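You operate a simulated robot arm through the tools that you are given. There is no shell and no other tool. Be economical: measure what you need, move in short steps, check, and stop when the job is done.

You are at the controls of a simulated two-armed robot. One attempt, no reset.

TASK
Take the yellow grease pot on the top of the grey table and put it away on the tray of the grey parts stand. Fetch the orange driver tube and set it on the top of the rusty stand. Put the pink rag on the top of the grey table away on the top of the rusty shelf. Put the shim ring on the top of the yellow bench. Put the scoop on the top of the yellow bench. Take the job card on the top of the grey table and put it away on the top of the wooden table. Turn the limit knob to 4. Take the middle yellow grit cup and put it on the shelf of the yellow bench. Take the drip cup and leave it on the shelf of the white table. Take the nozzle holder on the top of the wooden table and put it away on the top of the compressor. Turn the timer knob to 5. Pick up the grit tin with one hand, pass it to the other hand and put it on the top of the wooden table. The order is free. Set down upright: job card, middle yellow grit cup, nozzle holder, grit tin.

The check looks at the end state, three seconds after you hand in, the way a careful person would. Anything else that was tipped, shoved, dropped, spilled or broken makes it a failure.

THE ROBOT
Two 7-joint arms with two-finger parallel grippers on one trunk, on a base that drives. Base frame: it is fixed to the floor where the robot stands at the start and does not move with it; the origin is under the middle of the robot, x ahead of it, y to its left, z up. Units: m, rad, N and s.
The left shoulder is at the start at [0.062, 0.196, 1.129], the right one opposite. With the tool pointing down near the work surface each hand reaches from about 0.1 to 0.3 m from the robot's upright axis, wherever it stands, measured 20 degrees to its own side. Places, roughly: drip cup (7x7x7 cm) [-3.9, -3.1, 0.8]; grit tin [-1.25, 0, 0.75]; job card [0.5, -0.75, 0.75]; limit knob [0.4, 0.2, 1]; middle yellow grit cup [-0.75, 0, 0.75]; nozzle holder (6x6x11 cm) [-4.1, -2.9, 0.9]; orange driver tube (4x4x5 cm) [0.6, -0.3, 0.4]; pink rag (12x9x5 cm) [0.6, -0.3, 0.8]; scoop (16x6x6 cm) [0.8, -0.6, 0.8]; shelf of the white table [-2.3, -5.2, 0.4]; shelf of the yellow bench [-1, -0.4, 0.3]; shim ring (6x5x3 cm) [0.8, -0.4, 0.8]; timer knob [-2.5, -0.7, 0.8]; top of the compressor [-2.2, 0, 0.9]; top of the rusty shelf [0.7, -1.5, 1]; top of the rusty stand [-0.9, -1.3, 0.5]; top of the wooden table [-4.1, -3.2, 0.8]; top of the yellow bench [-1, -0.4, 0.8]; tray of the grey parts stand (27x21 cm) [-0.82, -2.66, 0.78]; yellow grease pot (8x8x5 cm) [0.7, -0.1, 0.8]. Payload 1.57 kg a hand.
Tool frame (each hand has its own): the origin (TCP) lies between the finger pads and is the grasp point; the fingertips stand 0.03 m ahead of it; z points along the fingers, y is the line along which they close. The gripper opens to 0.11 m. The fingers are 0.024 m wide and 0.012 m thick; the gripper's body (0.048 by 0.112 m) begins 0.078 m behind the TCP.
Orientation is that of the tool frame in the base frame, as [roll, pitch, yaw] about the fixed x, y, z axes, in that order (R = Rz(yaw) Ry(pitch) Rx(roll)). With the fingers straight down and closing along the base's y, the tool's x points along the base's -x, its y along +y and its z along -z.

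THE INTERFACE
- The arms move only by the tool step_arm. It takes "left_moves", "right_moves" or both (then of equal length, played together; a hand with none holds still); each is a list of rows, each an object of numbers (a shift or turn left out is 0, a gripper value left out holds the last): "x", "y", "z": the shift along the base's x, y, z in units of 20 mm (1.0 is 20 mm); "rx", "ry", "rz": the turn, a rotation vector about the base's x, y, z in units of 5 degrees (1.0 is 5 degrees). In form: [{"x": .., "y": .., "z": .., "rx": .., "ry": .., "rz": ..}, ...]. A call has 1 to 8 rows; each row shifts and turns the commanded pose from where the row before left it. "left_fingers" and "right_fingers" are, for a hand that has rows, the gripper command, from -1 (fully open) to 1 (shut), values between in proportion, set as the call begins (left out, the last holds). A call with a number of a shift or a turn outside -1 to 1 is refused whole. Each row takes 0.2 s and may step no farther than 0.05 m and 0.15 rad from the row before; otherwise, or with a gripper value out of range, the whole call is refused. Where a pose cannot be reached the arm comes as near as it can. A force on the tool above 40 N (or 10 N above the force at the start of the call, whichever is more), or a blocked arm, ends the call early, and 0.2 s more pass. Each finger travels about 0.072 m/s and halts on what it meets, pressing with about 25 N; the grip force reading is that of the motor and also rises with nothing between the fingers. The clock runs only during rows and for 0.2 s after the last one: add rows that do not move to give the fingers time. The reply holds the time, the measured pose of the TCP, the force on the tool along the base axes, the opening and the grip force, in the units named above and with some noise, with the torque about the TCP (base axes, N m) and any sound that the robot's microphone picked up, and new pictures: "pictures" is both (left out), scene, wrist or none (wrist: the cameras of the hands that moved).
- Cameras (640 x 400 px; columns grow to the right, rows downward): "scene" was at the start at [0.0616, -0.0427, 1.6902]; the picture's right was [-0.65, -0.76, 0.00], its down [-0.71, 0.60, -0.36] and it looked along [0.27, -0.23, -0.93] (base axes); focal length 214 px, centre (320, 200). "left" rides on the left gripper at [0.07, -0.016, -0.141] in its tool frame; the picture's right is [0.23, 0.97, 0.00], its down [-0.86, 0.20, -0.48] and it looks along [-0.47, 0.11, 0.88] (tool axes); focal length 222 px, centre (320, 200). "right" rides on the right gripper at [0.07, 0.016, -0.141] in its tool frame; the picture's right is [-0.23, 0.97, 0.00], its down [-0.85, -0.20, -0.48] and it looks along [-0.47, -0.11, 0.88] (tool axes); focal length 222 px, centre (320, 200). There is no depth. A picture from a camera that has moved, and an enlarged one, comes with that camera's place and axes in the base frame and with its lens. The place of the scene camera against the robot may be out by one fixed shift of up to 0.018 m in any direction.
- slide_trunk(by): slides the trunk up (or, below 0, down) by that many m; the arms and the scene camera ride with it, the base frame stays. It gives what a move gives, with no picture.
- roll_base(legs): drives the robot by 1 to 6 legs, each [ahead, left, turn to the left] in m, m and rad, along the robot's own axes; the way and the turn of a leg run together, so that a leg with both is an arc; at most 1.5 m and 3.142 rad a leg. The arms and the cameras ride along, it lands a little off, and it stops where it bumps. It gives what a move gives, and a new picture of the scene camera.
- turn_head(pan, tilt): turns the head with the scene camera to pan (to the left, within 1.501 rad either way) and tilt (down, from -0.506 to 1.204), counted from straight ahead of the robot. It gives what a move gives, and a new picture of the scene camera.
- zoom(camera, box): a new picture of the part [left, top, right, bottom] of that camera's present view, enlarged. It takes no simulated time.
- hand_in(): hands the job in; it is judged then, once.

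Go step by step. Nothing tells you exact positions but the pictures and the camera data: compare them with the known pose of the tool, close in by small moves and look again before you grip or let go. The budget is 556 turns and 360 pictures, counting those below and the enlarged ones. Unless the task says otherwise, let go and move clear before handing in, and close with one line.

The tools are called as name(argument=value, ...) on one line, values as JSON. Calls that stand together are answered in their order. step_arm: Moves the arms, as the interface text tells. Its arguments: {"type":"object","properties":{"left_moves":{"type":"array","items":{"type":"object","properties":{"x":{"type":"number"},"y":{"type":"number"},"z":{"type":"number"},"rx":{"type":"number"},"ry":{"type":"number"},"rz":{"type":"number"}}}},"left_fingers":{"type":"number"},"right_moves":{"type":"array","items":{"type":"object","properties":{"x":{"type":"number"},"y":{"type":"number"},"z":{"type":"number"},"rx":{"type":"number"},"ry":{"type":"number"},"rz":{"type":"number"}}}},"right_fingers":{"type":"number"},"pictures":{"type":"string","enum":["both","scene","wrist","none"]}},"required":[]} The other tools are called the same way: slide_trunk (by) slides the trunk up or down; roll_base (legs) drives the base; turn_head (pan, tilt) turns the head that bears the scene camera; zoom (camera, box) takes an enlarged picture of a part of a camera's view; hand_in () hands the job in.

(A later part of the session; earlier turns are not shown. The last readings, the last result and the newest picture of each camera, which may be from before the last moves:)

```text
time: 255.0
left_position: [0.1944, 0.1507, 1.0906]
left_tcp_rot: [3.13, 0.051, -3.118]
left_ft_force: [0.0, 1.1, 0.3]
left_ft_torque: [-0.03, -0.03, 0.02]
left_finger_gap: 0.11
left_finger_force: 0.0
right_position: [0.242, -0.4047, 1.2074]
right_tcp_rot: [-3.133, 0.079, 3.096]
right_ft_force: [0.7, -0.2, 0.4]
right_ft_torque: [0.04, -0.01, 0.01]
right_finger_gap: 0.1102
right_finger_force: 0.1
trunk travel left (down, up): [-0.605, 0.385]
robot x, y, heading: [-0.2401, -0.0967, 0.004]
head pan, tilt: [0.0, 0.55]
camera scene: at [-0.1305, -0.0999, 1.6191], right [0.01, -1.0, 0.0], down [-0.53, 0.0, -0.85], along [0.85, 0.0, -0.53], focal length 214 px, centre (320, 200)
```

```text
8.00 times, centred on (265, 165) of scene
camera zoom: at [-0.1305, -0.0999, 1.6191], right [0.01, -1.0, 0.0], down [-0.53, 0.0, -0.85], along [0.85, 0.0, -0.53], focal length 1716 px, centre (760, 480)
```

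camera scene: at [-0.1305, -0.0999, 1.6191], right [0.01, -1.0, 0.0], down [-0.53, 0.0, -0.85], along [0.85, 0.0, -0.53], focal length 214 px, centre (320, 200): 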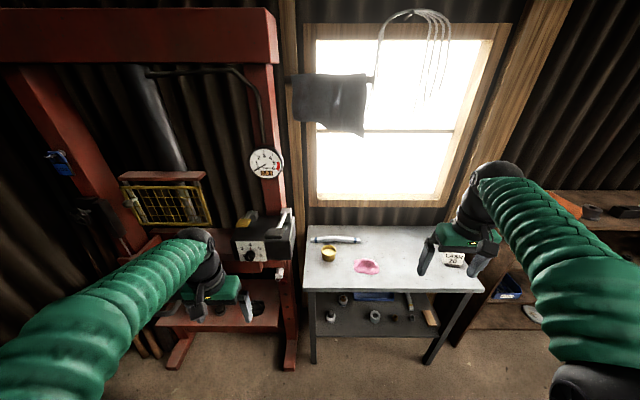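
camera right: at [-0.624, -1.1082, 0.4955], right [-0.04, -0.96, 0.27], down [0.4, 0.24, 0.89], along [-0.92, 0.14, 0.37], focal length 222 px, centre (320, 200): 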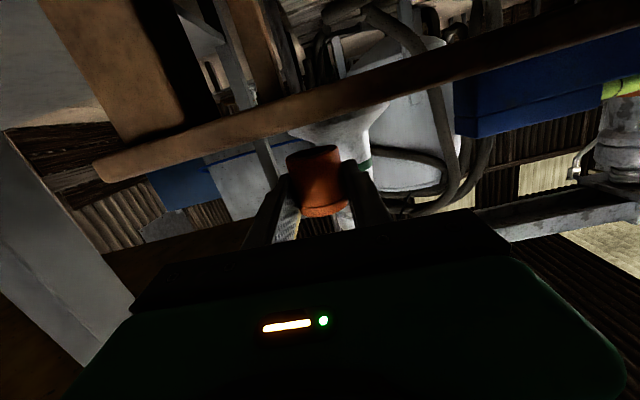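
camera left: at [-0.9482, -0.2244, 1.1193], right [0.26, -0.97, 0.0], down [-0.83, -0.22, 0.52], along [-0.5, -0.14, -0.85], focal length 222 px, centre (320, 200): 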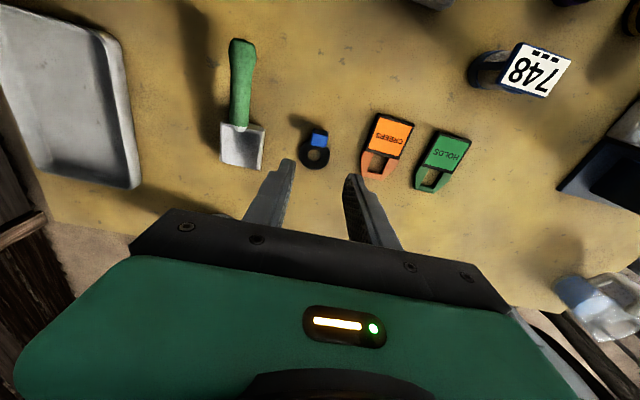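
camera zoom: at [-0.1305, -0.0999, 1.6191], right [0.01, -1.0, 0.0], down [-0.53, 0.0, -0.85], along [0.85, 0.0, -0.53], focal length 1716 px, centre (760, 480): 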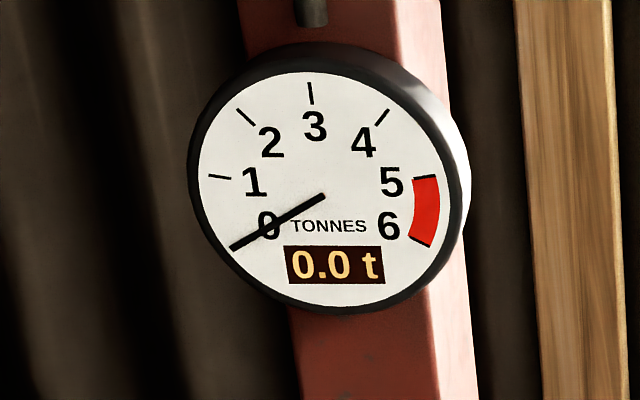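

All fine: knob at 4, gauge 0.0 t. I'll use the left hand for the rag and the right for the job card, from further right.

roll_base(legs=[[0, -0.445, 0], [0.22, 0, 0]])

step_arm(left_moves=[{"z": -1}, {"z": -1}, {"z": -1}, {"z": -0.5}, {"x": 1}, {"x": 1}, {"x": 0.5}], right_moves=[{"z": -1, "y": 0.5}, {"z": -1, "y": 0.5}, {"z": -1, "y": 0.5}, {"z": -1, "y": 0.5}, {"z": -1, "y": 0.5}, {"z": -1}, {"z": -0.5}], pictures="both")

```text
time: 259.0
left_position: [0.4123, -0.2908, 1.0922]
left_tcp_rot: [3.126, 0.054, -3.113]
left_ft_force: [-0.6, 0.0, -0.2]
left_ft_torque: [-0.01, 0.05, 0.01]
left_finger_gap: 0.1099
left_finger_force: 0.1
right_position: [0.4634, -0.846, 1.2088]
right_tcp_rot: [-3.139, 0.084, 3.098]
right_ft_force: [-0.7, 0.0, 0.2]
right_ft_torque: [0.02, -0.01, 0.02]
right_finger_gap: 0.1101
right_finger_force: 0.0
trunk travel left (down, up): [-0.605, 0.385]
robot x, y, heading: [-0.0145, -0.5346, 0.012]
head pan, tilt: [0.0, 0.55]
camera scene: at [0.0885, -0.5434, 1.6195], right [0.01, -1.0, 0.0], down [-0.52, 0.0, -0.85], along [0.85, 0.01, -0.52], focal length 214 px, centre (320, 200)
```

scene: 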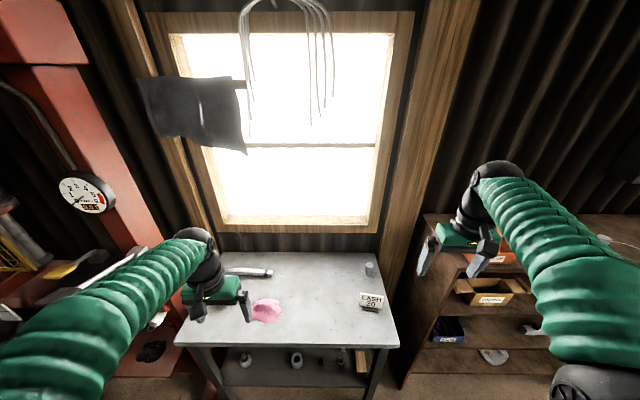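

```text
time: 260.6
left_position: [0.4636, -0.2885, 1.0216]
left_tcp_rot: [3.129, 0.055, -3.114]
left_ft_force: [0.4, 0.4, 0.1]
left_ft_torque: [-0.01, -0.01, 0.0]
left_finger_gap: 0.1099
left_finger_force: 0.0
right_position: [0.4636, -0.793, 1.0785]
right_tcp_rot: [-3.136, 0.085, 3.096]
right_ft_force: [-0.2, 0.5, -0.6]
right_ft_torque: [0.05, -0.01, -0.02]
right_finger_gap: 0.1099
right_finger_force: 0.1
trunk travel left (down, up): [-0.605, 0.385]
robot x, y, heading: [-0.0138, -0.5386, 0.011]
head pan, tilt: [0.0, 0.55]
camera scene: at [0.0913, -0.5394, 1.6193], right [0.01, -1.0, 0.0], down [-0.52, 0.0, -0.85], along [0.85, 0.01, -0.52], focal length 214 px, centre (320, 200)
camera right: at [0.3822, -0.7719, 1.2142], right [0.27, 0.96, 0.01], down [0.8, -0.23, 0.55], along [0.53, -0.14, -0.84], focal length 222 px, centre (320, 200)
camera left: at [0.3875, -0.3071, 1.1595], right [-0.25, 0.97, 0.0], down [0.82, 0.22, 0.53], along [0.51, 0.13, -0.85], focal length 222 px, centre (320, 200)
```

scene: 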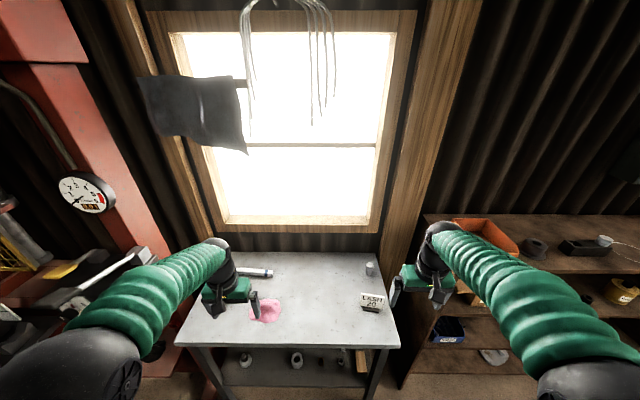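
right: 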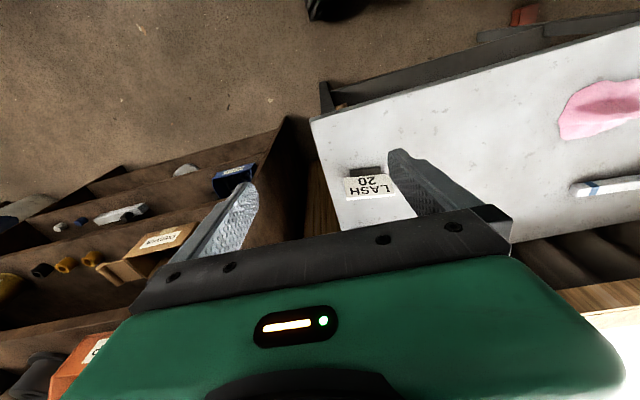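
left: 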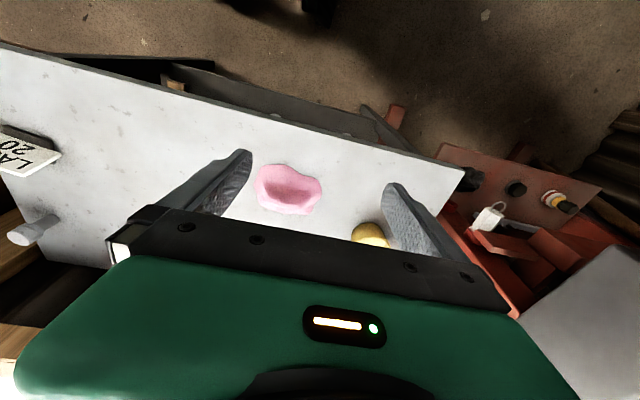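

zoom(camera="left", box=[230, 140, 350, 230])

zoom(camera="scene", box=[230, 280, 410, 350])

```text
4.44 times, centred on (290, 185) of left
camera zoom: at [0.3875, -0.3071, 1.1595], right [-0.25, 0.97, 0.0], down [0.82, 0.22, 0.53], along [0.51, 0.13, -0.85], focal length 987 px, centre (453, 267)
```

zoom: 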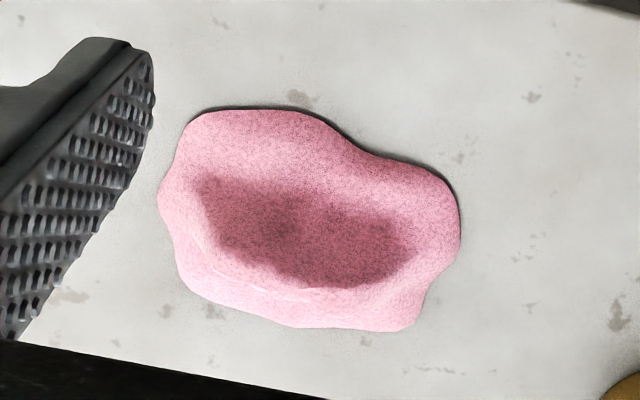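

```text
3.56 times, centred on (320, 315) of scene
camera zoom: at [0.0913, -0.5394, 1.6193], right [0.01, -1.0, 0.0], down [-0.52, 0.0, -0.85], along [0.85, 0.01, -0.52], focal length 763 px, centre (320, -209)
```

zoom: 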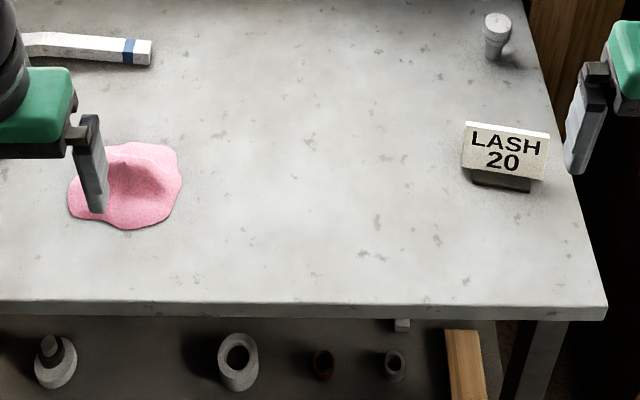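

The rag has a ridge along y, so I yaw the left hand 90° to pinch it; the right hand goes over the card (at ~(0.60,-0.73), yawed ~16°).

step_arm(left_moves=[{"rz": -1, "x": 1}, {"rz": -1, "x": 1}, {"rz": -1, "x": 1}, {"rz": -1, "x": 1}, {"rz": -1, "x": 1}, {"rz": -1, "x": 1}, {"rz": -1}, {"rz": -1}], right_moves=[{"x": 1, "y": 0.45, "rz": -0.4}, {"x": 1, "y": 0.45, "rz": -0.4}, {"x": 1, "y": 0.45, "rz": -0.4}, {"x": 1, "y": 0.45, "rz": -0.4}, {"x": 1, "y": 0.45, "rz": -0.4}, {"x": 1, "y": 0.45, "rz": -0.4}, {"x": 0.8, "y": 0.45, "rz": -0.3, "ry": 0.5}, {"ry": 0.4, "z": -0.5}], pictures="none")

step_arm(left_moves=[{"rz": -1}, {"rz": -1}, {"rz": -1}, {"rz": -1}, {"rz": -1}, {"rz": -1}, {"rz": -1}, {"rz": -1}], right_moves=[{"z": -1}, {"z": -1}, {"z": -1}, {"z": -0.5}, {}, {}, {}, {}], pictures="wrist")

```text
time: 262.4
left_position: [0.5836, -0.2879, 1.023]
left_tcp_rot: [3.131, 0.055, 2.47]
left_ft_force: [-0.6, -0.6, 0.5]
left_ft_torque: [0.0, 0.0, -0.04]
left_finger_gap: 0.1098
left_finger_force: 0.1
right_position: [0.601, -0.7301, 1.0682]
right_tcp_rot: [-3.115, 0.009, 2.863]
right_ft_force: [0.8, 0.1, -0.6]
right_ft_torque: [0.01, 0.02, 0.02]
right_finger_gap: 0.1096
right_finger_force: 0.1
trunk travel left (down, up): [-0.605, 0.385]
robot x, y, heading: [-0.0158, -0.5325, 0.006]
head pan, tilt: [0.0, 0.55]
```

```text
time: 264.2
left_position: [0.5837, -0.2868, 1.0218]
left_tcp_rot: [3.13, 0.056, 1.771]
left_ft_force: [-0.5, 0.6, 0.0]
left_ft_torque: [0.03, 0.06, -0.03]
left_finger_gap: 0.1099
left_finger_force: 0.1
right_position: [0.6014, -0.7306, 0.9996]
right_tcp_rot: [-3.115, 0.008, 2.862]
right_ft_force: [-0.5, -0.8, 0.7]
right_ft_torque: [-0.05, 0.01, 0.0]
right_finger_gap: 0.11
right_finger_force: 0.1
trunk travel left (down, up): [-0.605, 0.385]
robot x, y, heading: [-0.0151, -0.5385, 0.014]
head pan, tilt: [0.0, 0.55]
camera right: at [0.5369, -0.6911, 1.1402], right [0.49, 0.87, -0.03], down [0.77, -0.41, 0.49], along [0.42, -0.26, -0.87], focal length 222 px, centre (320, 200)
camera left: at [0.551, -0.2144, 1.1592], right [0.91, 0.42, 0.0], down [0.36, -0.77, 0.53], along [0.22, -0.48, -0.85], focal length 222 px, centre (320, 200)
```

right: 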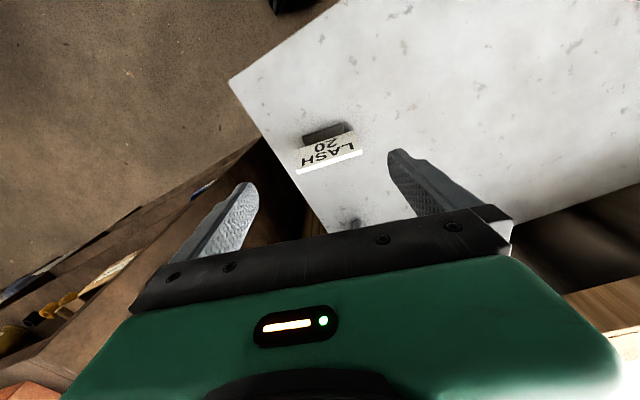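
left: 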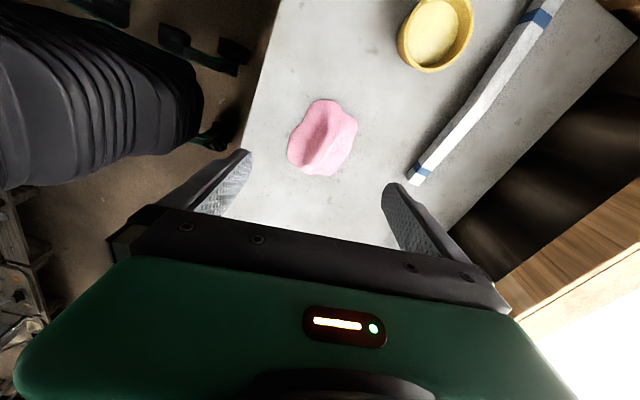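

step_arm(left_moves=[{"rz": -1, "x": 0.4, "y": -0.9, "z": -1}, {"rz": -1, "z": -1}, {"rz": -0.3, "z": -1}, {"z": -1}, {"z": -1}, {"z": -1}], right_moves=[{"x": 0.35, "rz": 0.7, "z": -1}, {"z": -1}, {"z": -1}, {"z": -1}, {"z": -1}, {}], pictures="wrist")

```text
time: 265.6
left_position: [0.5905, -0.3062, 0.9004]
left_tcp_rot: [3.131, 0.054, 1.574]
left_ft_force: [-0.4, -0.5, -0.3]
left_ft_torque: [-0.01, -0.05, -0.04]
left_finger_gap: 0.1099
left_finger_force: 0.1
right_position: [0.6075, -0.7297, 0.8986]
right_tcp_rot: [-3.113, 0.007, 2.924]
right_ft_force: [0.3, 0.3, 0.3]
right_ft_torque: [0.02, 0.0, 0.01]
right_finger_gap: 0.1101
right_finger_force: 0.0
trunk travel left (down, up): [-0.605, 0.385]
robot x, y, heading: [-0.0165, -0.5371, 0.009]
head pan, tilt: [0.0, 0.55]
camera right: at [0.5416, -0.6945, 1.0396], right [0.43, 0.9, -0.03], down [0.79, -0.37, 0.49], along [0.43, -0.23, -0.87], focal length 222 px, centre (320, 200)
camera left: at [0.5742, -0.2276, 1.0386], right [0.97, 0.23, 0.0], down [0.2, -0.83, 0.53], along [0.12, -0.51, -0.85], focal length 222 px, centre (320, 200)
```

right: 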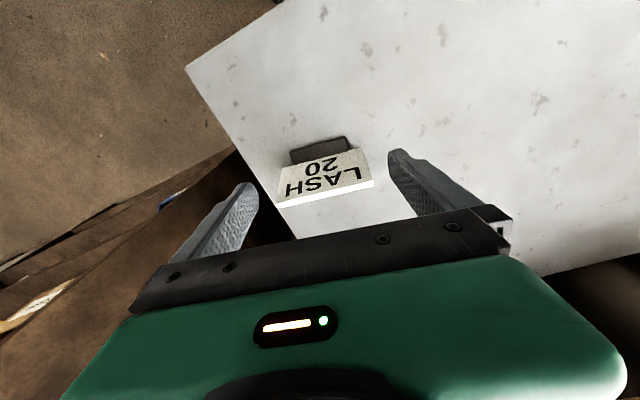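
left: 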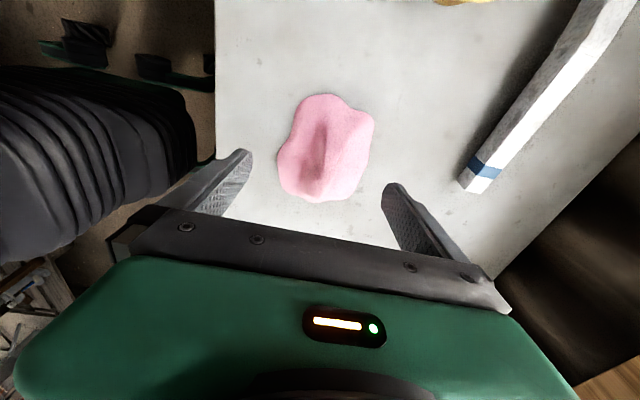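

step_arm(left_moves=[{"z": -1, "y": 0.3, "x": 0.15}, {"z": -1}, {"z": -1}, {"z": -0.15}, {}], right_moves=[{"z": -1, "x": 0.2}, {"z": -0.7}, {}, {}, {}], pictures="none")

step_arm(left_moves=[{}, {}, {}, {}, {}], right_moves=[{}, {}, {}, {}, {}], left_fingers=1, right_fingers=1, pictures="wrist")

```text
time: 266.8
left_position: [0.5934, -0.298, 0.838]
left_tcp_rot: [3.129, 0.053, 1.572]
left_ft_force: [0.1, -0.6, 0.7]
left_ft_torque: [0.01, -0.02, 0.0]
left_finger_gap: 0.11
left_finger_force: 0.1
right_position: [0.6121, -0.7295, 0.8639]
right_tcp_rot: [-3.114, 0.009, 2.924]
right_ft_force: [-0.4, -1.2, -0.4]
right_ft_torque: [-0.01, -0.02, -0.01]
right_finger_gap: 0.1097
right_finger_force: 0.1
trunk travel left (down, up): [-0.605, 0.385]
robot x, y, heading: [-0.0189, -0.5342, 0.011]
head pan, tilt: [0.0, 0.55]
```

```text
time: 268.0
left_position: [0.5938, -0.2996, 0.8396]
left_tcp_rot: [3.126, 0.053, 1.572]
left_ft_force: [2.5, 1.3, 13.5]
left_ft_torque: [-0.08, -0.08, -0.22]
left_finger_gap: 0.0696
left_finger_force: 24.8
right_position: [0.6108, -0.7297, 0.8654]
right_tcp_rot: [-3.112, 0.009, 2.922]
right_ft_force: [0.6, 0.3, -0.2]
right_ft_torque: [-0.01, 0.03, -0.01]
right_finger_gap: 0.0893
right_finger_force: 24.3
trunk travel left (down, up): [-0.605, 0.385]
robot x, y, heading: [-0.0148, -0.5374, 0.009]
head pan, tilt: [0.0, 0.55]
camera right: at [0.5447, -0.6954, 1.0067], right [0.43, 0.9, -0.02], down [0.79, -0.37, 0.49], along [0.43, -0.23, -0.87], focal length 222 px, centre (320, 200)
camera left: at [0.5764, -0.2214, 0.9778], right [0.97, 0.23, 0.0], down [0.19, -0.83, 0.53], along [0.12, -0.51, -0.85], focal length 222 px, centre (320, 200)
```

right: 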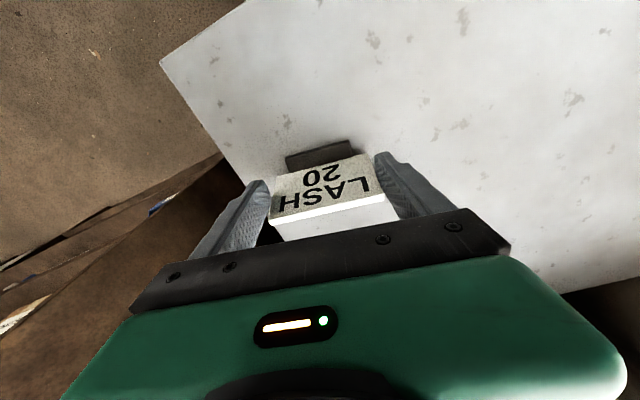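
left: 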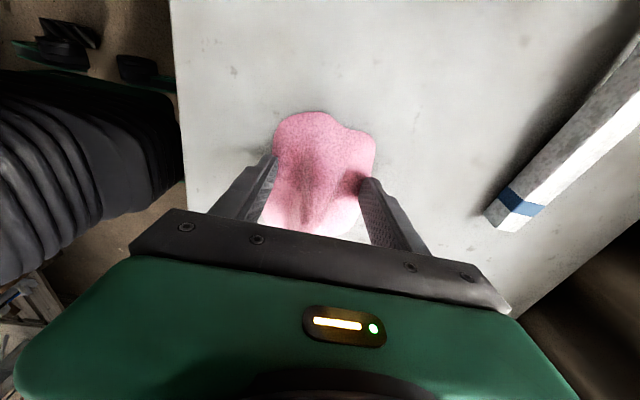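

step_arm(left_moves=[{"z": 0.5}, {"z": 0.5}, {"z": 1}, {"z": 1}, {"z": 1}, {"z": 1}], right_moves=[{"z": 0.5}, {"z": 0.5}, {"z": 1}, {"z": 1}, {"z": 1}, {"z": 1}], pictures="wrist")

```text
time: 269.4
left_position: [0.5941, -0.2998, 0.9401]
left_tcp_rot: [3.129, 0.053, 1.573]
left_ft_force: [-0.3, 0.7, -1.2]
left_ft_torque: [0.04, 0.0, 0.01]
left_finger_gap: 0.0231
left_finger_force: 24.7
right_position: [0.6101, -0.7302, 0.9669]
right_tcp_rot: [-3.112, 0.008, 2.923]
right_ft_force: [0.3, 0.3, -1.0]
right_ft_torque: [0.0, -0.01, 0.02]
right_finger_gap: 0.0893
right_finger_force: 25.3
trunk travel left (down, up): [-0.605, 0.385]
robot x, y, heading: [-0.0179, -0.5371, 0.009]
head pan, tilt: [0.0, 0.55]
camera right: at [0.5448, -0.6946, 1.1072], right [0.43, 0.9, -0.03], down [0.79, -0.37, 0.49], along [0.43, -0.23, -0.87], focal length 222 px, centre (320, 200)
camera left: at [0.576, -0.221, 1.0778], right [0.97, 0.23, 0.0], down [0.19, -0.83, 0.53], along [0.12, -0.51, -0.85], focal length 222 px, centre (320, 200)
```

right: 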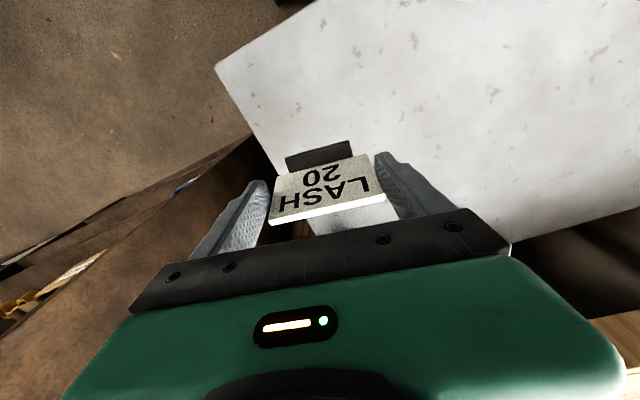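
left: 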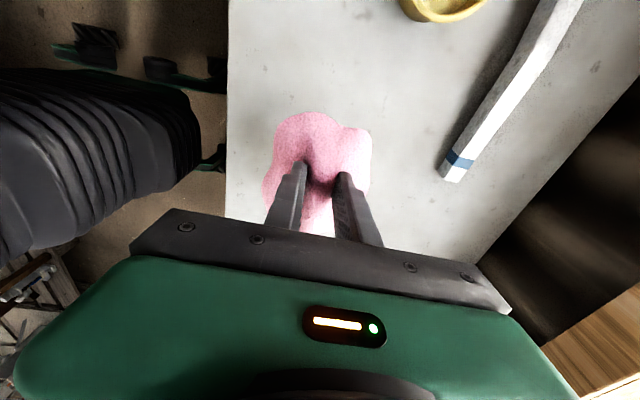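

Both held. I raise the trunk, back off and go to the rusty shelf.

slide_trunk(by=0.3)

roll_base(legs=[[-0.3, 0, 0], [0, -1.0, 0]])

turn_head(pan=0, tilt=0.65)

```text
time: 272.4
left_position: [0.5954, -0.299, 1.2387]
left_tcp_rot: [3.129, 0.054, 1.572]
left_ft_force: [-0.5, -0.7, -0.7]
left_ft_torque: [-0.01, -0.02, 0.01]
left_finger_gap: 0.0233
left_finger_force: 25.1
right_position: [0.6114, -0.7306, 1.2661]
right_tcp_rot: [-3.113, 0.008, 2.924]
right_ft_force: [-0.1, -1.4, -1.4]
right_ft_torque: [-0.03, 0.02, 0.02]
right_finger_gap: 0.0895
right_finger_force: 25.0
trunk travel left (down, up): [-0.905, 0.085]
robot x, y, heading: [-0.0172, -0.5327, 0.011]
head pan, tilt: [0.0, 0.55]
```

```text
time: 279.2
left_position: [0.3067, -1.2966, 1.238]
left_tcp_rot: [3.13, 0.058, 1.584]
left_ft_force: [0.6, 0.2, -1.0]
left_ft_torque: [-0.03, -0.02, -0.01]
left_finger_gap: 0.023
left_finger_force: 24.9
right_position: [0.3296, -1.729, 1.2668]
right_tcp_rot: [-3.11, 0.008, 2.932]
right_ft_force: [-0.2, -0.8, -0.9]
right_ft_torque: [-0.03, 0.0, 0.0]
right_finger_gap: 0.0894
right_finger_force: 25.5
trunk travel left (down, up): [-0.905, 0.085]
robot x, y, heading: [-0.302, -1.5413, 0.021]
head pan, tilt: [0.0, 0.55]
camera scene: at [-0.191, -1.5389, 1.9191], right [0.02, -1.0, 0.0], down [-0.53, -0.01, -0.85], along [0.85, 0.01, -0.53], focal length 214 px, centre (320, 200)
```

scene: 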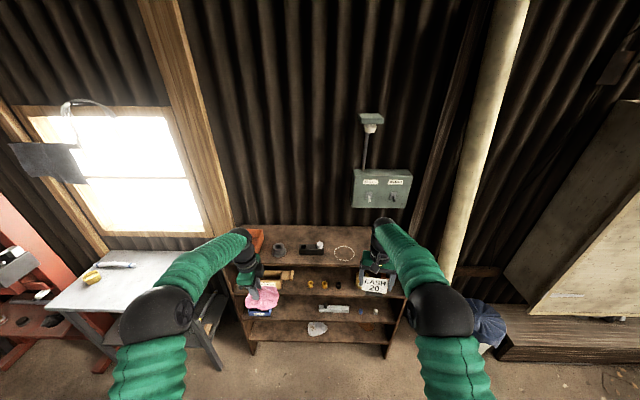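

```text
time: 279.9
left_position: [0.3046, -1.2994, 1.2398]
left_tcp_rot: [3.127, 0.054, 1.585]
left_ft_force: [-0.2, -0.8, -0.3]
left_ft_torque: [0.01, 0.0, -0.02]
left_finger_gap: 0.0234
left_finger_force: 24.9
right_position: [0.3263, -1.7305, 1.2666]
right_tcp_rot: [-3.114, 0.009, 2.933]
right_ft_force: [-0.1, 0.0, -0.5]
right_ft_torque: [0.0, -0.03, -0.02]
right_finger_gap: 0.0896
right_finger_force: 25.0
trunk travel left (down, up): [-0.905, 0.085]
robot x, y, heading: [-0.3043, -1.5408, 0.023]
head pan, tilt: [0.0, 0.649]
camera scene: at [-0.1933, -1.5445, 1.9103], right [0.02, -1.0, 0.0], down [-0.61, -0.01, -0.79], along [0.79, 0.02, -0.61], focal length 214 px, centre (320, 200)
```

scene: 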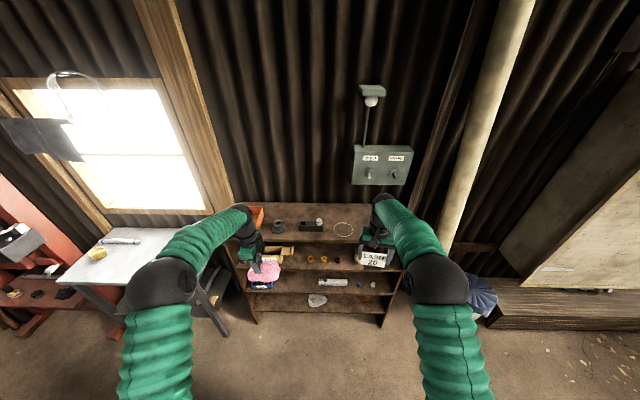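

zoom(camera="scene", box=[220, 190, 420, 280])

```text
3.20 times, centred on (320, 235) of scene
camera zoom: at [-0.1933, -1.5445, 1.9103], right [0.02, -1.0, 0.0], down [-0.61, -0.01, -0.79], along [0.79, 0.02, -0.61], focal length 686 px, centre (320, 88)
```

zoom: 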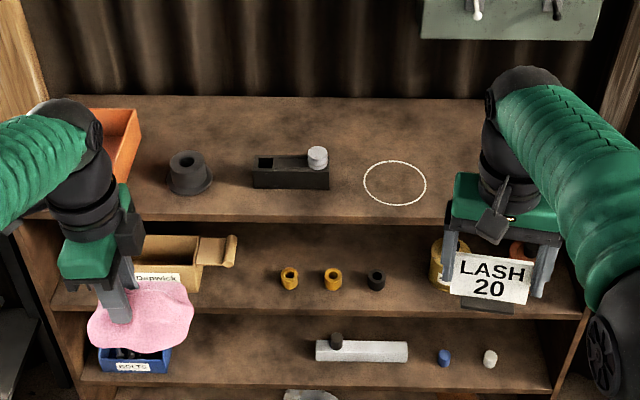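

roll_base(legs=[[0, -0.33, -0.02], [0.2, 0, 0]])

zoom(camera="left", box=[0, 0, 640, 400])

```text
time: 283.3
left_position: [0.5077, -1.6517, 1.2443]
left_tcp_rot: [3.123, 0.05, 1.559]
left_ft_force: [0.4, -0.6, -0.3]
left_ft_torque: [0.0, -0.04, 0.0]
left_finger_gap: 0.023
left_finger_force: 24.7
right_position: [0.5204, -2.0815, 1.2694]
right_tcp_rot: [-3.119, 0.013, 2.908]
right_ft_force: [-0.8, 0.3, 0.2]
right_ft_torque: [0.04, 0.02, -0.01]
right_finger_gap: 0.0892
right_finger_force: 24.8
trunk travel left (down, up): [-0.905, 0.085]
robot x, y, heading: [-0.0987, -1.8737, -0.003]
head pan, tilt: [0.0, 0.649]
camera scene: at [0.0008, -1.8816, 1.9109], right [0.0, -1.0, 0.0], down [-0.6, 0.0, -0.8], along [0.8, 0.0, -0.6], focal length 214 px, centre (320, 200)
```

scene: 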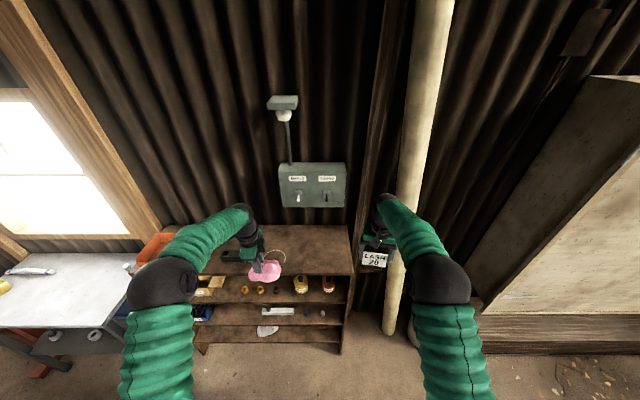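

```text
1.00 times, centred on (320, 200) of left (not enlarged: the box is as wide or as high as the picture)
camera zoom: at [0.4901, -1.5733, 1.3821], right [0.98, 0.22, 0.01], down [0.18, -0.83, 0.52], along [0.12, -0.51, -0.85], focal length 222 px, centre (320, 200)
```

zoom: 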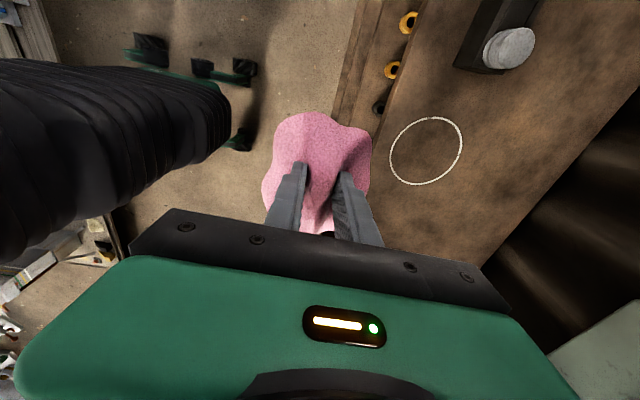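

roll_base(legs=[[0, -0.16, 0], [0.04, 0, 0]])

step_arm(left_moves=[{"x": 1, "y": -0.4}, {"x": 1, "y": -0.4}, {"x": 1, "y": -0.4}, {"x": 1, "y": -0.4}, {"x": 1, "y": -0.4}, {"x": 1, "y": -0.4}, {"x": 1, "y": -0.4}, {"x": 1, "y": -0.4}], pictures="none")

step_arm(left_moves=[{"z": -1, "x": 0.8}, {"z": -1}, {"z": -1}, {"z": -1}, {"z": -1}, {"z": -1}], pictures="both")

```text
time: 285.2
left_position: [0.5396, -1.8424, 1.2547]
left_tcp_rot: [3.115, 0.029, 1.556]
left_ft_force: [-0.5, -2.4, -0.7]
left_ft_torque: [0.18, 0.0, 0.02]
left_finger_gap: 0.0231
left_finger_force: 24.7
right_position: [0.5504, -2.2757, 1.2694]
right_tcp_rot: [-3.139, 0.017, 2.906]
right_ft_force: [-1.1, -2.4, 0.0]
right_ft_torque: [0.16, -0.06, -0.03]
right_finger_gap: 0.0894
right_finger_force: 24.3
trunk travel left (down, up): [-0.905, 0.085]
robot x, y, heading: [-0.0594, -2.0417, -0.002]
head pan, tilt: [0.0, 0.649]
camera scene: at [0.0344, -2.0915, 1.9108], right [0.0, -1.0, -0.02], down [-0.6, 0.02, -0.8], along [0.8, 0.01, -0.6], focal length 214 px, centre (320, 200)
```

scene: 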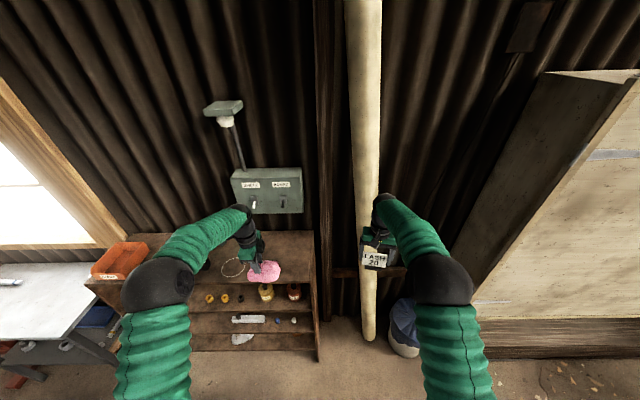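

```text
time: 287.0
left_position: [0.6306, -1.8898, 1.2383]
left_tcp_rot: [3.124, 0.041, 1.554]
left_ft_force: [0.1, -1.6, -1.1]
left_ft_torque: [0.14, -0.01, -0.01]
left_finger_gap: 0.023
left_finger_force: 24.5
left hand out of reach, approached as far as the arm can: row 5, 6, 7, 8
right_position: [0.5593, -2.2621, 1.2679]
right_tcp_rot: [-3.124, 0.011, 2.905]
right_ft_force: [-0.7, -1.1, -0.7]
right_ft_torque: [0.11, -0.03, -0.02]
right_finger_gap: 0.0892
right_finger_force: 24.9
trunk travel left (down, up): [-0.905, 0.085]
robot x, y, heading: [-0.0581, -2.047, -0.001]
head pan, tilt: [0.0, 0.649]
```

```text
time: 288.4
left_position: [0.6331, -1.8637, 1.1136]
left_tcp_rot: [3.119, 0.062, 1.559]
left_ft_force: [-0.2, 0.5, -0.9]
left_ft_torque: [-0.04, -0.02, 0.0]
left_finger_gap: 0.0228
left_finger_force: 24.7
left hand out of reach, approached as far as the arm can: row 1
right_position: [0.559, -2.236, 1.2716]
right_tcp_rot: [-3.108, 0.017, 2.908]
right_ft_force: [-0.3, 0.6, -0.8]
right_ft_torque: [-0.03, 0.02, 0.03]
right_finger_gap: 0.0893
right_finger_force: 25.4
trunk travel left (down, up): [-0.905, 0.085]
robot x, y, heading: [-0.058, -2.0417, -0.006]
head pan, tilt: [0.0, 0.649]
camera scene: at [0.051, -2.0311, 1.9102], right [0.0, -1.0, 0.01], down [-0.61, 0.0, -0.79], along [0.79, -0.01, -0.61], focal length 214 px, centre (320, 200)
camera left: at [0.6152, -1.7844, 1.2496], right [0.98, 0.22, 0.01], down [0.18, -0.83, 0.53], along [0.12, -0.52, -0.85], focal length 222 px, centre (320, 200)
```

scene: 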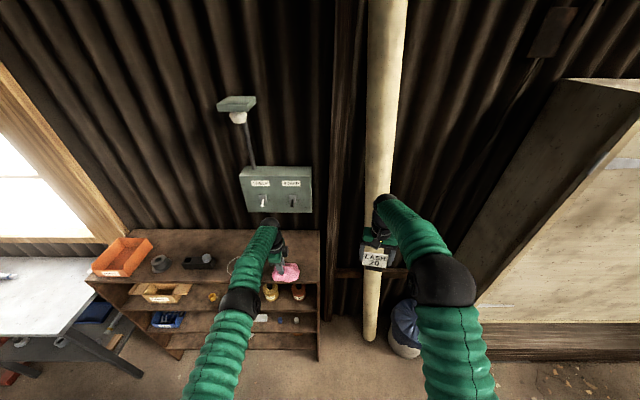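
left: 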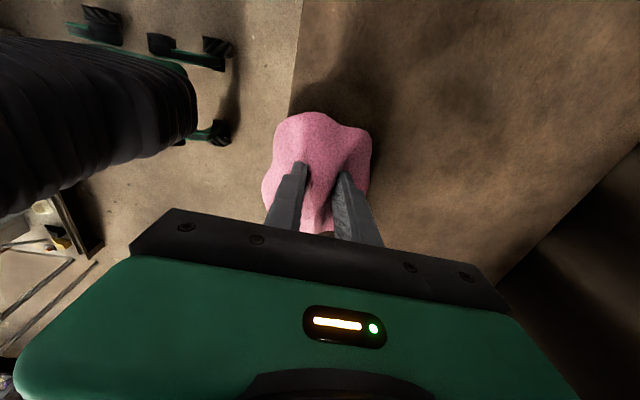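

roll_base(legs=[[0.11, 0, 0]])

step_arm(left_moves=[{"z": -0.7}, {"z": -0.7}, {"z": -0.3}, {"z": -0.3}], pictures="wrist")

```text
time: 289.6
left_position: [0.7334, -1.8769, 1.1197]
left_tcp_rot: [3.114, 0.049, 1.556]
left_ft_force: [-0.3, 0.1, 0.3]
left_ft_torque: [0.04, -0.08, -0.04]
left_finger_gap: 0.0232
left_finger_force: 25.1
right_position: [0.6593, -2.2505, 1.2757]
right_tcp_rot: [-3.119, 0.022, 2.906]
right_ft_force: [0.0, 0.6, -0.2]
right_ft_torque: [0.06, -0.02, 0.0]
right_finger_gap: 0.0889
right_finger_force: 25.4
trunk travel left (down, up): [-0.905, 0.085]
robot x, y, heading: [0.0501, -2.0397, -0.0]
head pan, tilt: [0.0, 0.649]
camera scene: at [0.1436, -2.0526, 1.9114], right [0.0, -1.0, 0.0], down [-0.6, 0.0, -0.8], along [0.8, 0.0, -0.6], focal length 214 px, centre (320, 200)
```

scene: 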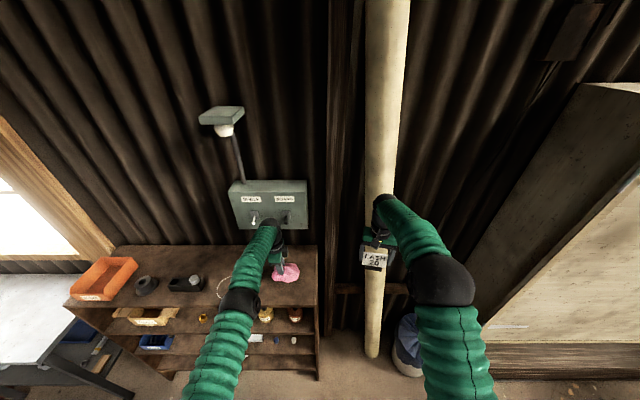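

```text
time: 290.3
left_position: [0.7392, -1.8724, 1.098]
left_tcp_rot: [3.096, 0.054, 1.559]
left_ft_force: [-8.7, 0.4, 22.1]
left_ft_torque: [-0.12, 1.41, -0.09]
left_finger_gap: 0.0231
left_finger_force: 24.7
left hand out of reach, approached as far as the arm can: row 2
right_position: [0.6595, -2.248, 1.2773]
right_tcp_rot: [-3.115, 0.023, 2.906]
right_ft_force: [0.7, 0.6, -1.4]
right_ft_torque: [0.0, 0.02, -0.01]
right_finger_gap: 0.0892
right_finger_force: 25.3
trunk travel left (down, up): [-0.905, 0.085]
robot x, y, heading: [0.0531, -2.0412, 0.001]
head pan, tilt: [0.0, 0.649]
stopped in row 3 (left hand): the force on the tool passed its limit at 44 N (the readings are from after the stop); the commanded pose is now the measured one
camera left: at [0.717, -1.7945, 1.2358], right [0.98, 0.22, 0.03], down [0.17, -0.83, 0.53], along [0.14, -0.51, -0.85], focal length 222 px, centre (320, 200)
```

left: 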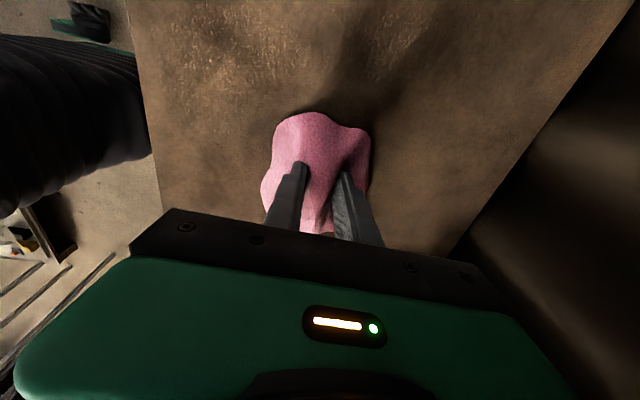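

Contact with the shelf top; I release the rag.

step_arm(left_moves=[{"z": 0.15}, {}, {}, {}], left_fingers=-1, pictures="none")

step_arm(left_moves=[{"z": 0.5}, {"z": 1}, {"z": 1}, {"z": 1}, {"z": 1}, {"z": 1}], pictures="wrist")

```text
time: 291.3
left_position: [0.7411, -1.8735, 1.0986]
left_tcp_rot: [3.096, 0.055, 1.559]
left_ft_force: [6.4, 1.2, 23.9]
left_ft_torque: [0.38, 1.2, -0.1]
left_finger_gap: 0.1044
left_finger_force: 0.2
right_position: [0.6635, -2.2479, 1.2774]
right_tcp_rot: [-3.118, 0.021, 2.908]
right_ft_force: [0.5, 0.0, -0.8]
right_ft_torque: [0.01, -0.01, 0.01]
right_finger_gap: 0.0893
right_finger_force: 24.7
trunk travel left (down, up): [-0.905, 0.085]
robot x, y, heading: [0.0525, -2.0428, -0.003]
head pan, tilt: [0.0, 0.649]
```

```text
time: 292.7
left_position: [0.7418, -1.8711, 1.2085]
left_tcp_rot: [3.1, 0.056, 1.559]
left_ft_force: [-0.5, -0.5, 0.3]
left_ft_torque: [0.0, -0.03, -0.01]
left_finger_gap: 0.1099
left_finger_force: 0.1
right_position: [0.6642, -2.2459, 1.2757]
right_tcp_rot: [-3.114, 0.021, 2.908]
right_ft_force: [0.6, -0.6, -0.9]
right_ft_torque: [0.0, -0.01, 0.0]
right_finger_gap: 0.0894
right_finger_force: 25.4
trunk travel left (down, up): [-0.905, 0.085]
robot x, y, heading: [0.0534, -2.0437, -0.005]
head pan, tilt: [0.0, 0.649]
camera left: at [0.7218, -1.7939, 1.3455], right [0.98, 0.22, 0.03], down [0.17, -0.83, 0.53], along [0.14, -0.52, -0.85], focal length 222 px, centre (320, 200)
```

left: 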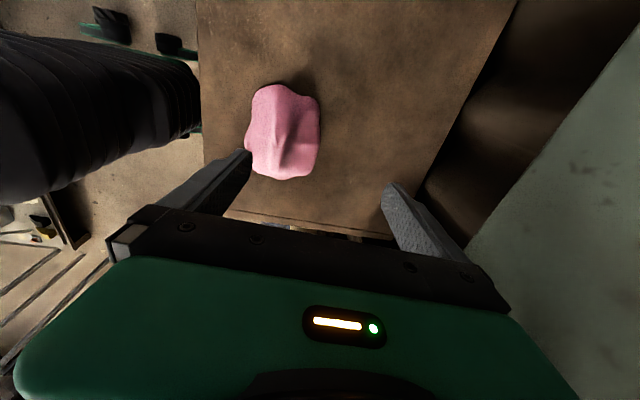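

Rag is put away. Back to the grey table for the grease pot with the left hand.

roll_base(legs=[[-0.4, 0, 0], [0, 0.83, 0], [0, 0.83, 0], [0.25, 0, 0]])

slide_trunk(by=-0.25)

zoom(camera="left", box=[0, 0, 640, 400])

```text
time: 304.7
left_position: [0.5779, -0.1998, 1.2103]
left_tcp_rot: [3.094, 0.058, 1.563]
left_ft_force: [-0.3, 0.1, 0.2]
left_ft_torque: [0.01, -0.05, 0.0]
left_finger_gap: 0.1101
left_finger_force: 0.1
right_position: [0.5018, -0.5751, 1.279]
right_tcp_rot: [-3.115, 0.024, 2.912]
right_ft_force: [0.2, -0.5, -0.3]
right_ft_torque: [-0.01, 0.03, -0.03]
right_finger_gap: 0.0892
right_finger_force: 24.8
trunk travel left (down, up): [-0.905, 0.085]
robot x, y, heading: [-0.1045, -0.3749, 0.005]
head pan, tilt: [0.0, 0.649]
camera scene: at [-0.0067, -0.3774, 1.911], right [0.0, -1.0, 0.0], down [-0.6, 0.0, -0.8], along [0.8, 0.0, -0.6], focal length 214 px, centre (320, 200)
```

scene: 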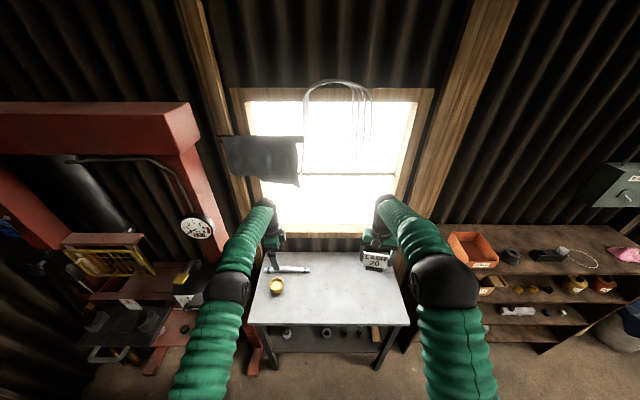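

```text
time: 307.2
left_position: [0.5822, -0.2011, 0.9596]
left_tcp_rot: [3.097, 0.053, 1.564]
left_ft_force: [0.6, 0.4, 0.0]
left_ft_torque: [0.02, -0.03, -0.01]
left_finger_gap: 0.11
left_finger_force: 0.1
right_position: [0.5059, -0.5757, 1.0278]
right_tcp_rot: [-3.115, 0.023, 2.913]
right_ft_force: [0.2, -0.1, -0.2]
right_ft_torque: [0.01, 0.03, -0.03]
right_finger_gap: 0.0891
right_finger_force: 25.2
trunk travel left (down, up): [-0.655, 0.335]
robot x, y, heading: [-0.1047, -0.3742, 0.006]
head pan, tilt: [0.0, 0.649]
```

```text
1.00 times, centred on (320, 200) of left (not enlarged: the box is as wide or as high as the picture)
camera zoom: at [0.5616, -0.1231, 1.0967], right [0.97, 0.22, 0.03], down [0.17, -0.83, 0.53], along [0.14, -0.51, -0.85], focal length 222 px, centre (320, 200)
```

zoom: 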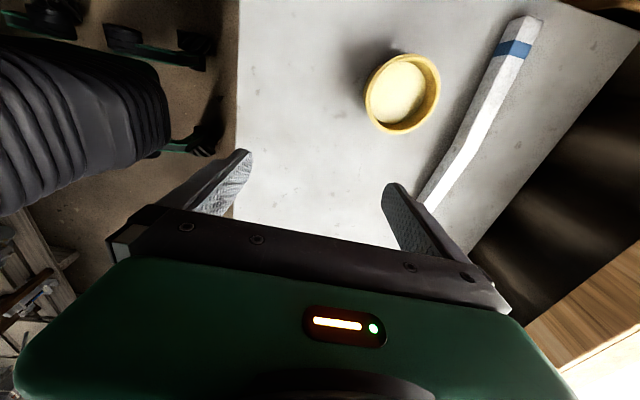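

step_arm(left_moves=[{"x": 0.9, "y": 0.9}, {"x": 0.9, "y": 0.9}, {"x": 0.9, "y": 0.9}, {"x": 0.95, "y": 0.9}, {"z": -1}, {"z": -1}, {}], pictures="wrist")

```text
time: 308.9
left_position: [0.5856, -0.1615, 0.9158]
left_tcp_rot: [3.099, 0.055, 1.562]
left_ft_force: [-0.1, 0.4, -0.3]
left_ft_torque: [-0.03, 0.02, -0.01]
left_finger_gap: 0.1099
left_finger_force: 0.0
left hand out of reach, approached as far as the arm can: row 1, 2, 3, 4
right_position: [0.5052, -0.5763, 1.0252]
right_tcp_rot: [-3.116, 0.023, 2.911]
right_ft_force: [-0.2, 0.2, -0.7]
right_ft_torque: [-0.03, -0.02, -0.01]
right_finger_gap: 0.0891
right_finger_force: 24.9
trunk travel left (down, up): [-0.655, 0.335]
robot x, y, heading: [-0.1046, -0.3789, 0.005]
head pan, tilt: [0.0, 0.649]
camera left: at [0.5659, -0.0835, 1.0532], right [0.97, 0.22, 0.03], down [0.17, -0.83, 0.53], along [0.14, -0.51, -0.85], focal length 222 px, centre (320, 200)
```

left: 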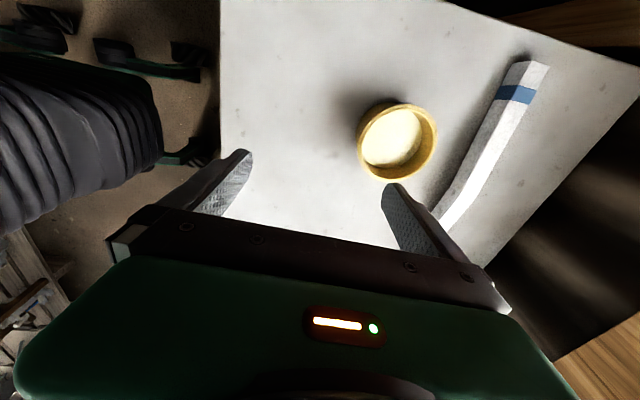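

roll_base(legs=[[0.072, 0, 0]])

step_arm(left_moves=[{}, {}], pictures="wrist")

```text
time: 309.9
left_position: [0.6546, -0.161, 0.9182]
left_tcp_rot: [3.093, 0.055, 1.565]
left_ft_force: [-0.3, -0.4, -0.3]
left_ft_torque: [0.04, -0.02, -0.01]
left_finger_gap: 0.1101
left_finger_force: 0.0
right_position: [0.5741, -0.5742, 1.03]
right_tcp_rot: [-3.116, 0.025, 2.912]
right_ft_force: [0.3, -0.5, -0.5]
right_ft_torque: [0.01, 0.01, -0.03]
right_finger_gap: 0.0894
right_finger_force: 25.2
trunk travel left (down, up): [-0.655, 0.335]
robot x, y, heading: [-0.0371, -0.377, 0.002]
head pan, tilt: [0.0, 0.649]
camera scene: at [0.0665, -0.3778, 1.6609], right [0.0, -1.0, 0.0], down [-0.6, 0.0, -0.8], along [0.8, 0.0, -0.6], focal length 214 px, centre (320, 200)
```

scene: 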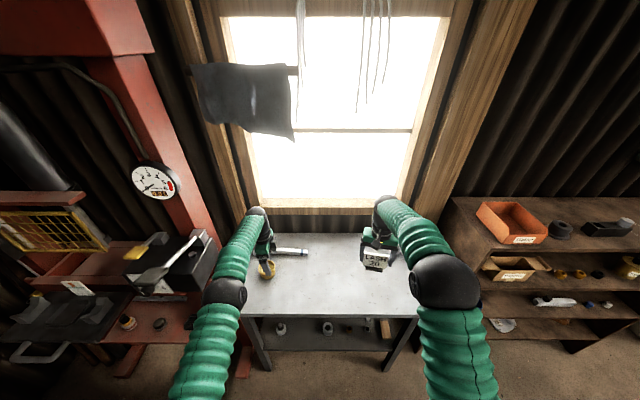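

```text
time: 310.5
left_position: [0.6575, -0.1624, 0.9168]
left_tcp_rot: [3.096, 0.055, 1.566]
left_ft_force: [0.1, 0.5, -0.3]
left_ft_torque: [-0.02, 0.01, 0.03]
left_finger_gap: 0.1099
left_finger_force: 0.0
right_position: [0.5746, -0.575, 1.0274]
right_tcp_rot: [-3.116, 0.022, 2.911]
right_ft_force: [0.6, -0.8, -1.2]
right_ft_torque: [0.01, 0.04, 0.02]
right_finger_gap: 0.0892
right_finger_force: 24.8
trunk travel left (down, up): [-0.655, 0.335]
robot x, y, heading: [-0.0347, -0.3738, 0.002]
head pan, tilt: [0.0, 0.649]
camera left: at [0.6355, -0.0828, 1.0543], right [0.97, 0.22, 0.03], down [0.17, -0.83, 0.53], along [0.15, -0.51, -0.85], focal length 222 px, centre (320, 200)
```

left: 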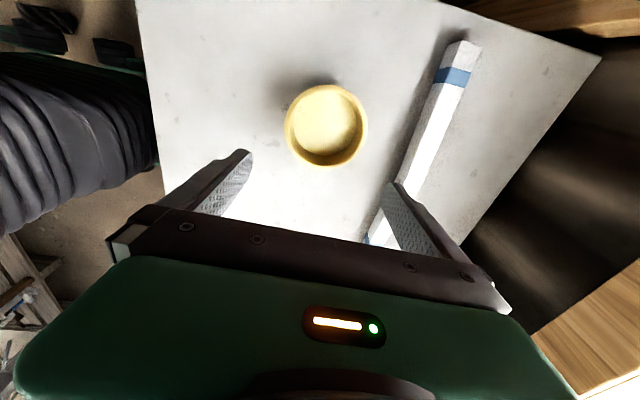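

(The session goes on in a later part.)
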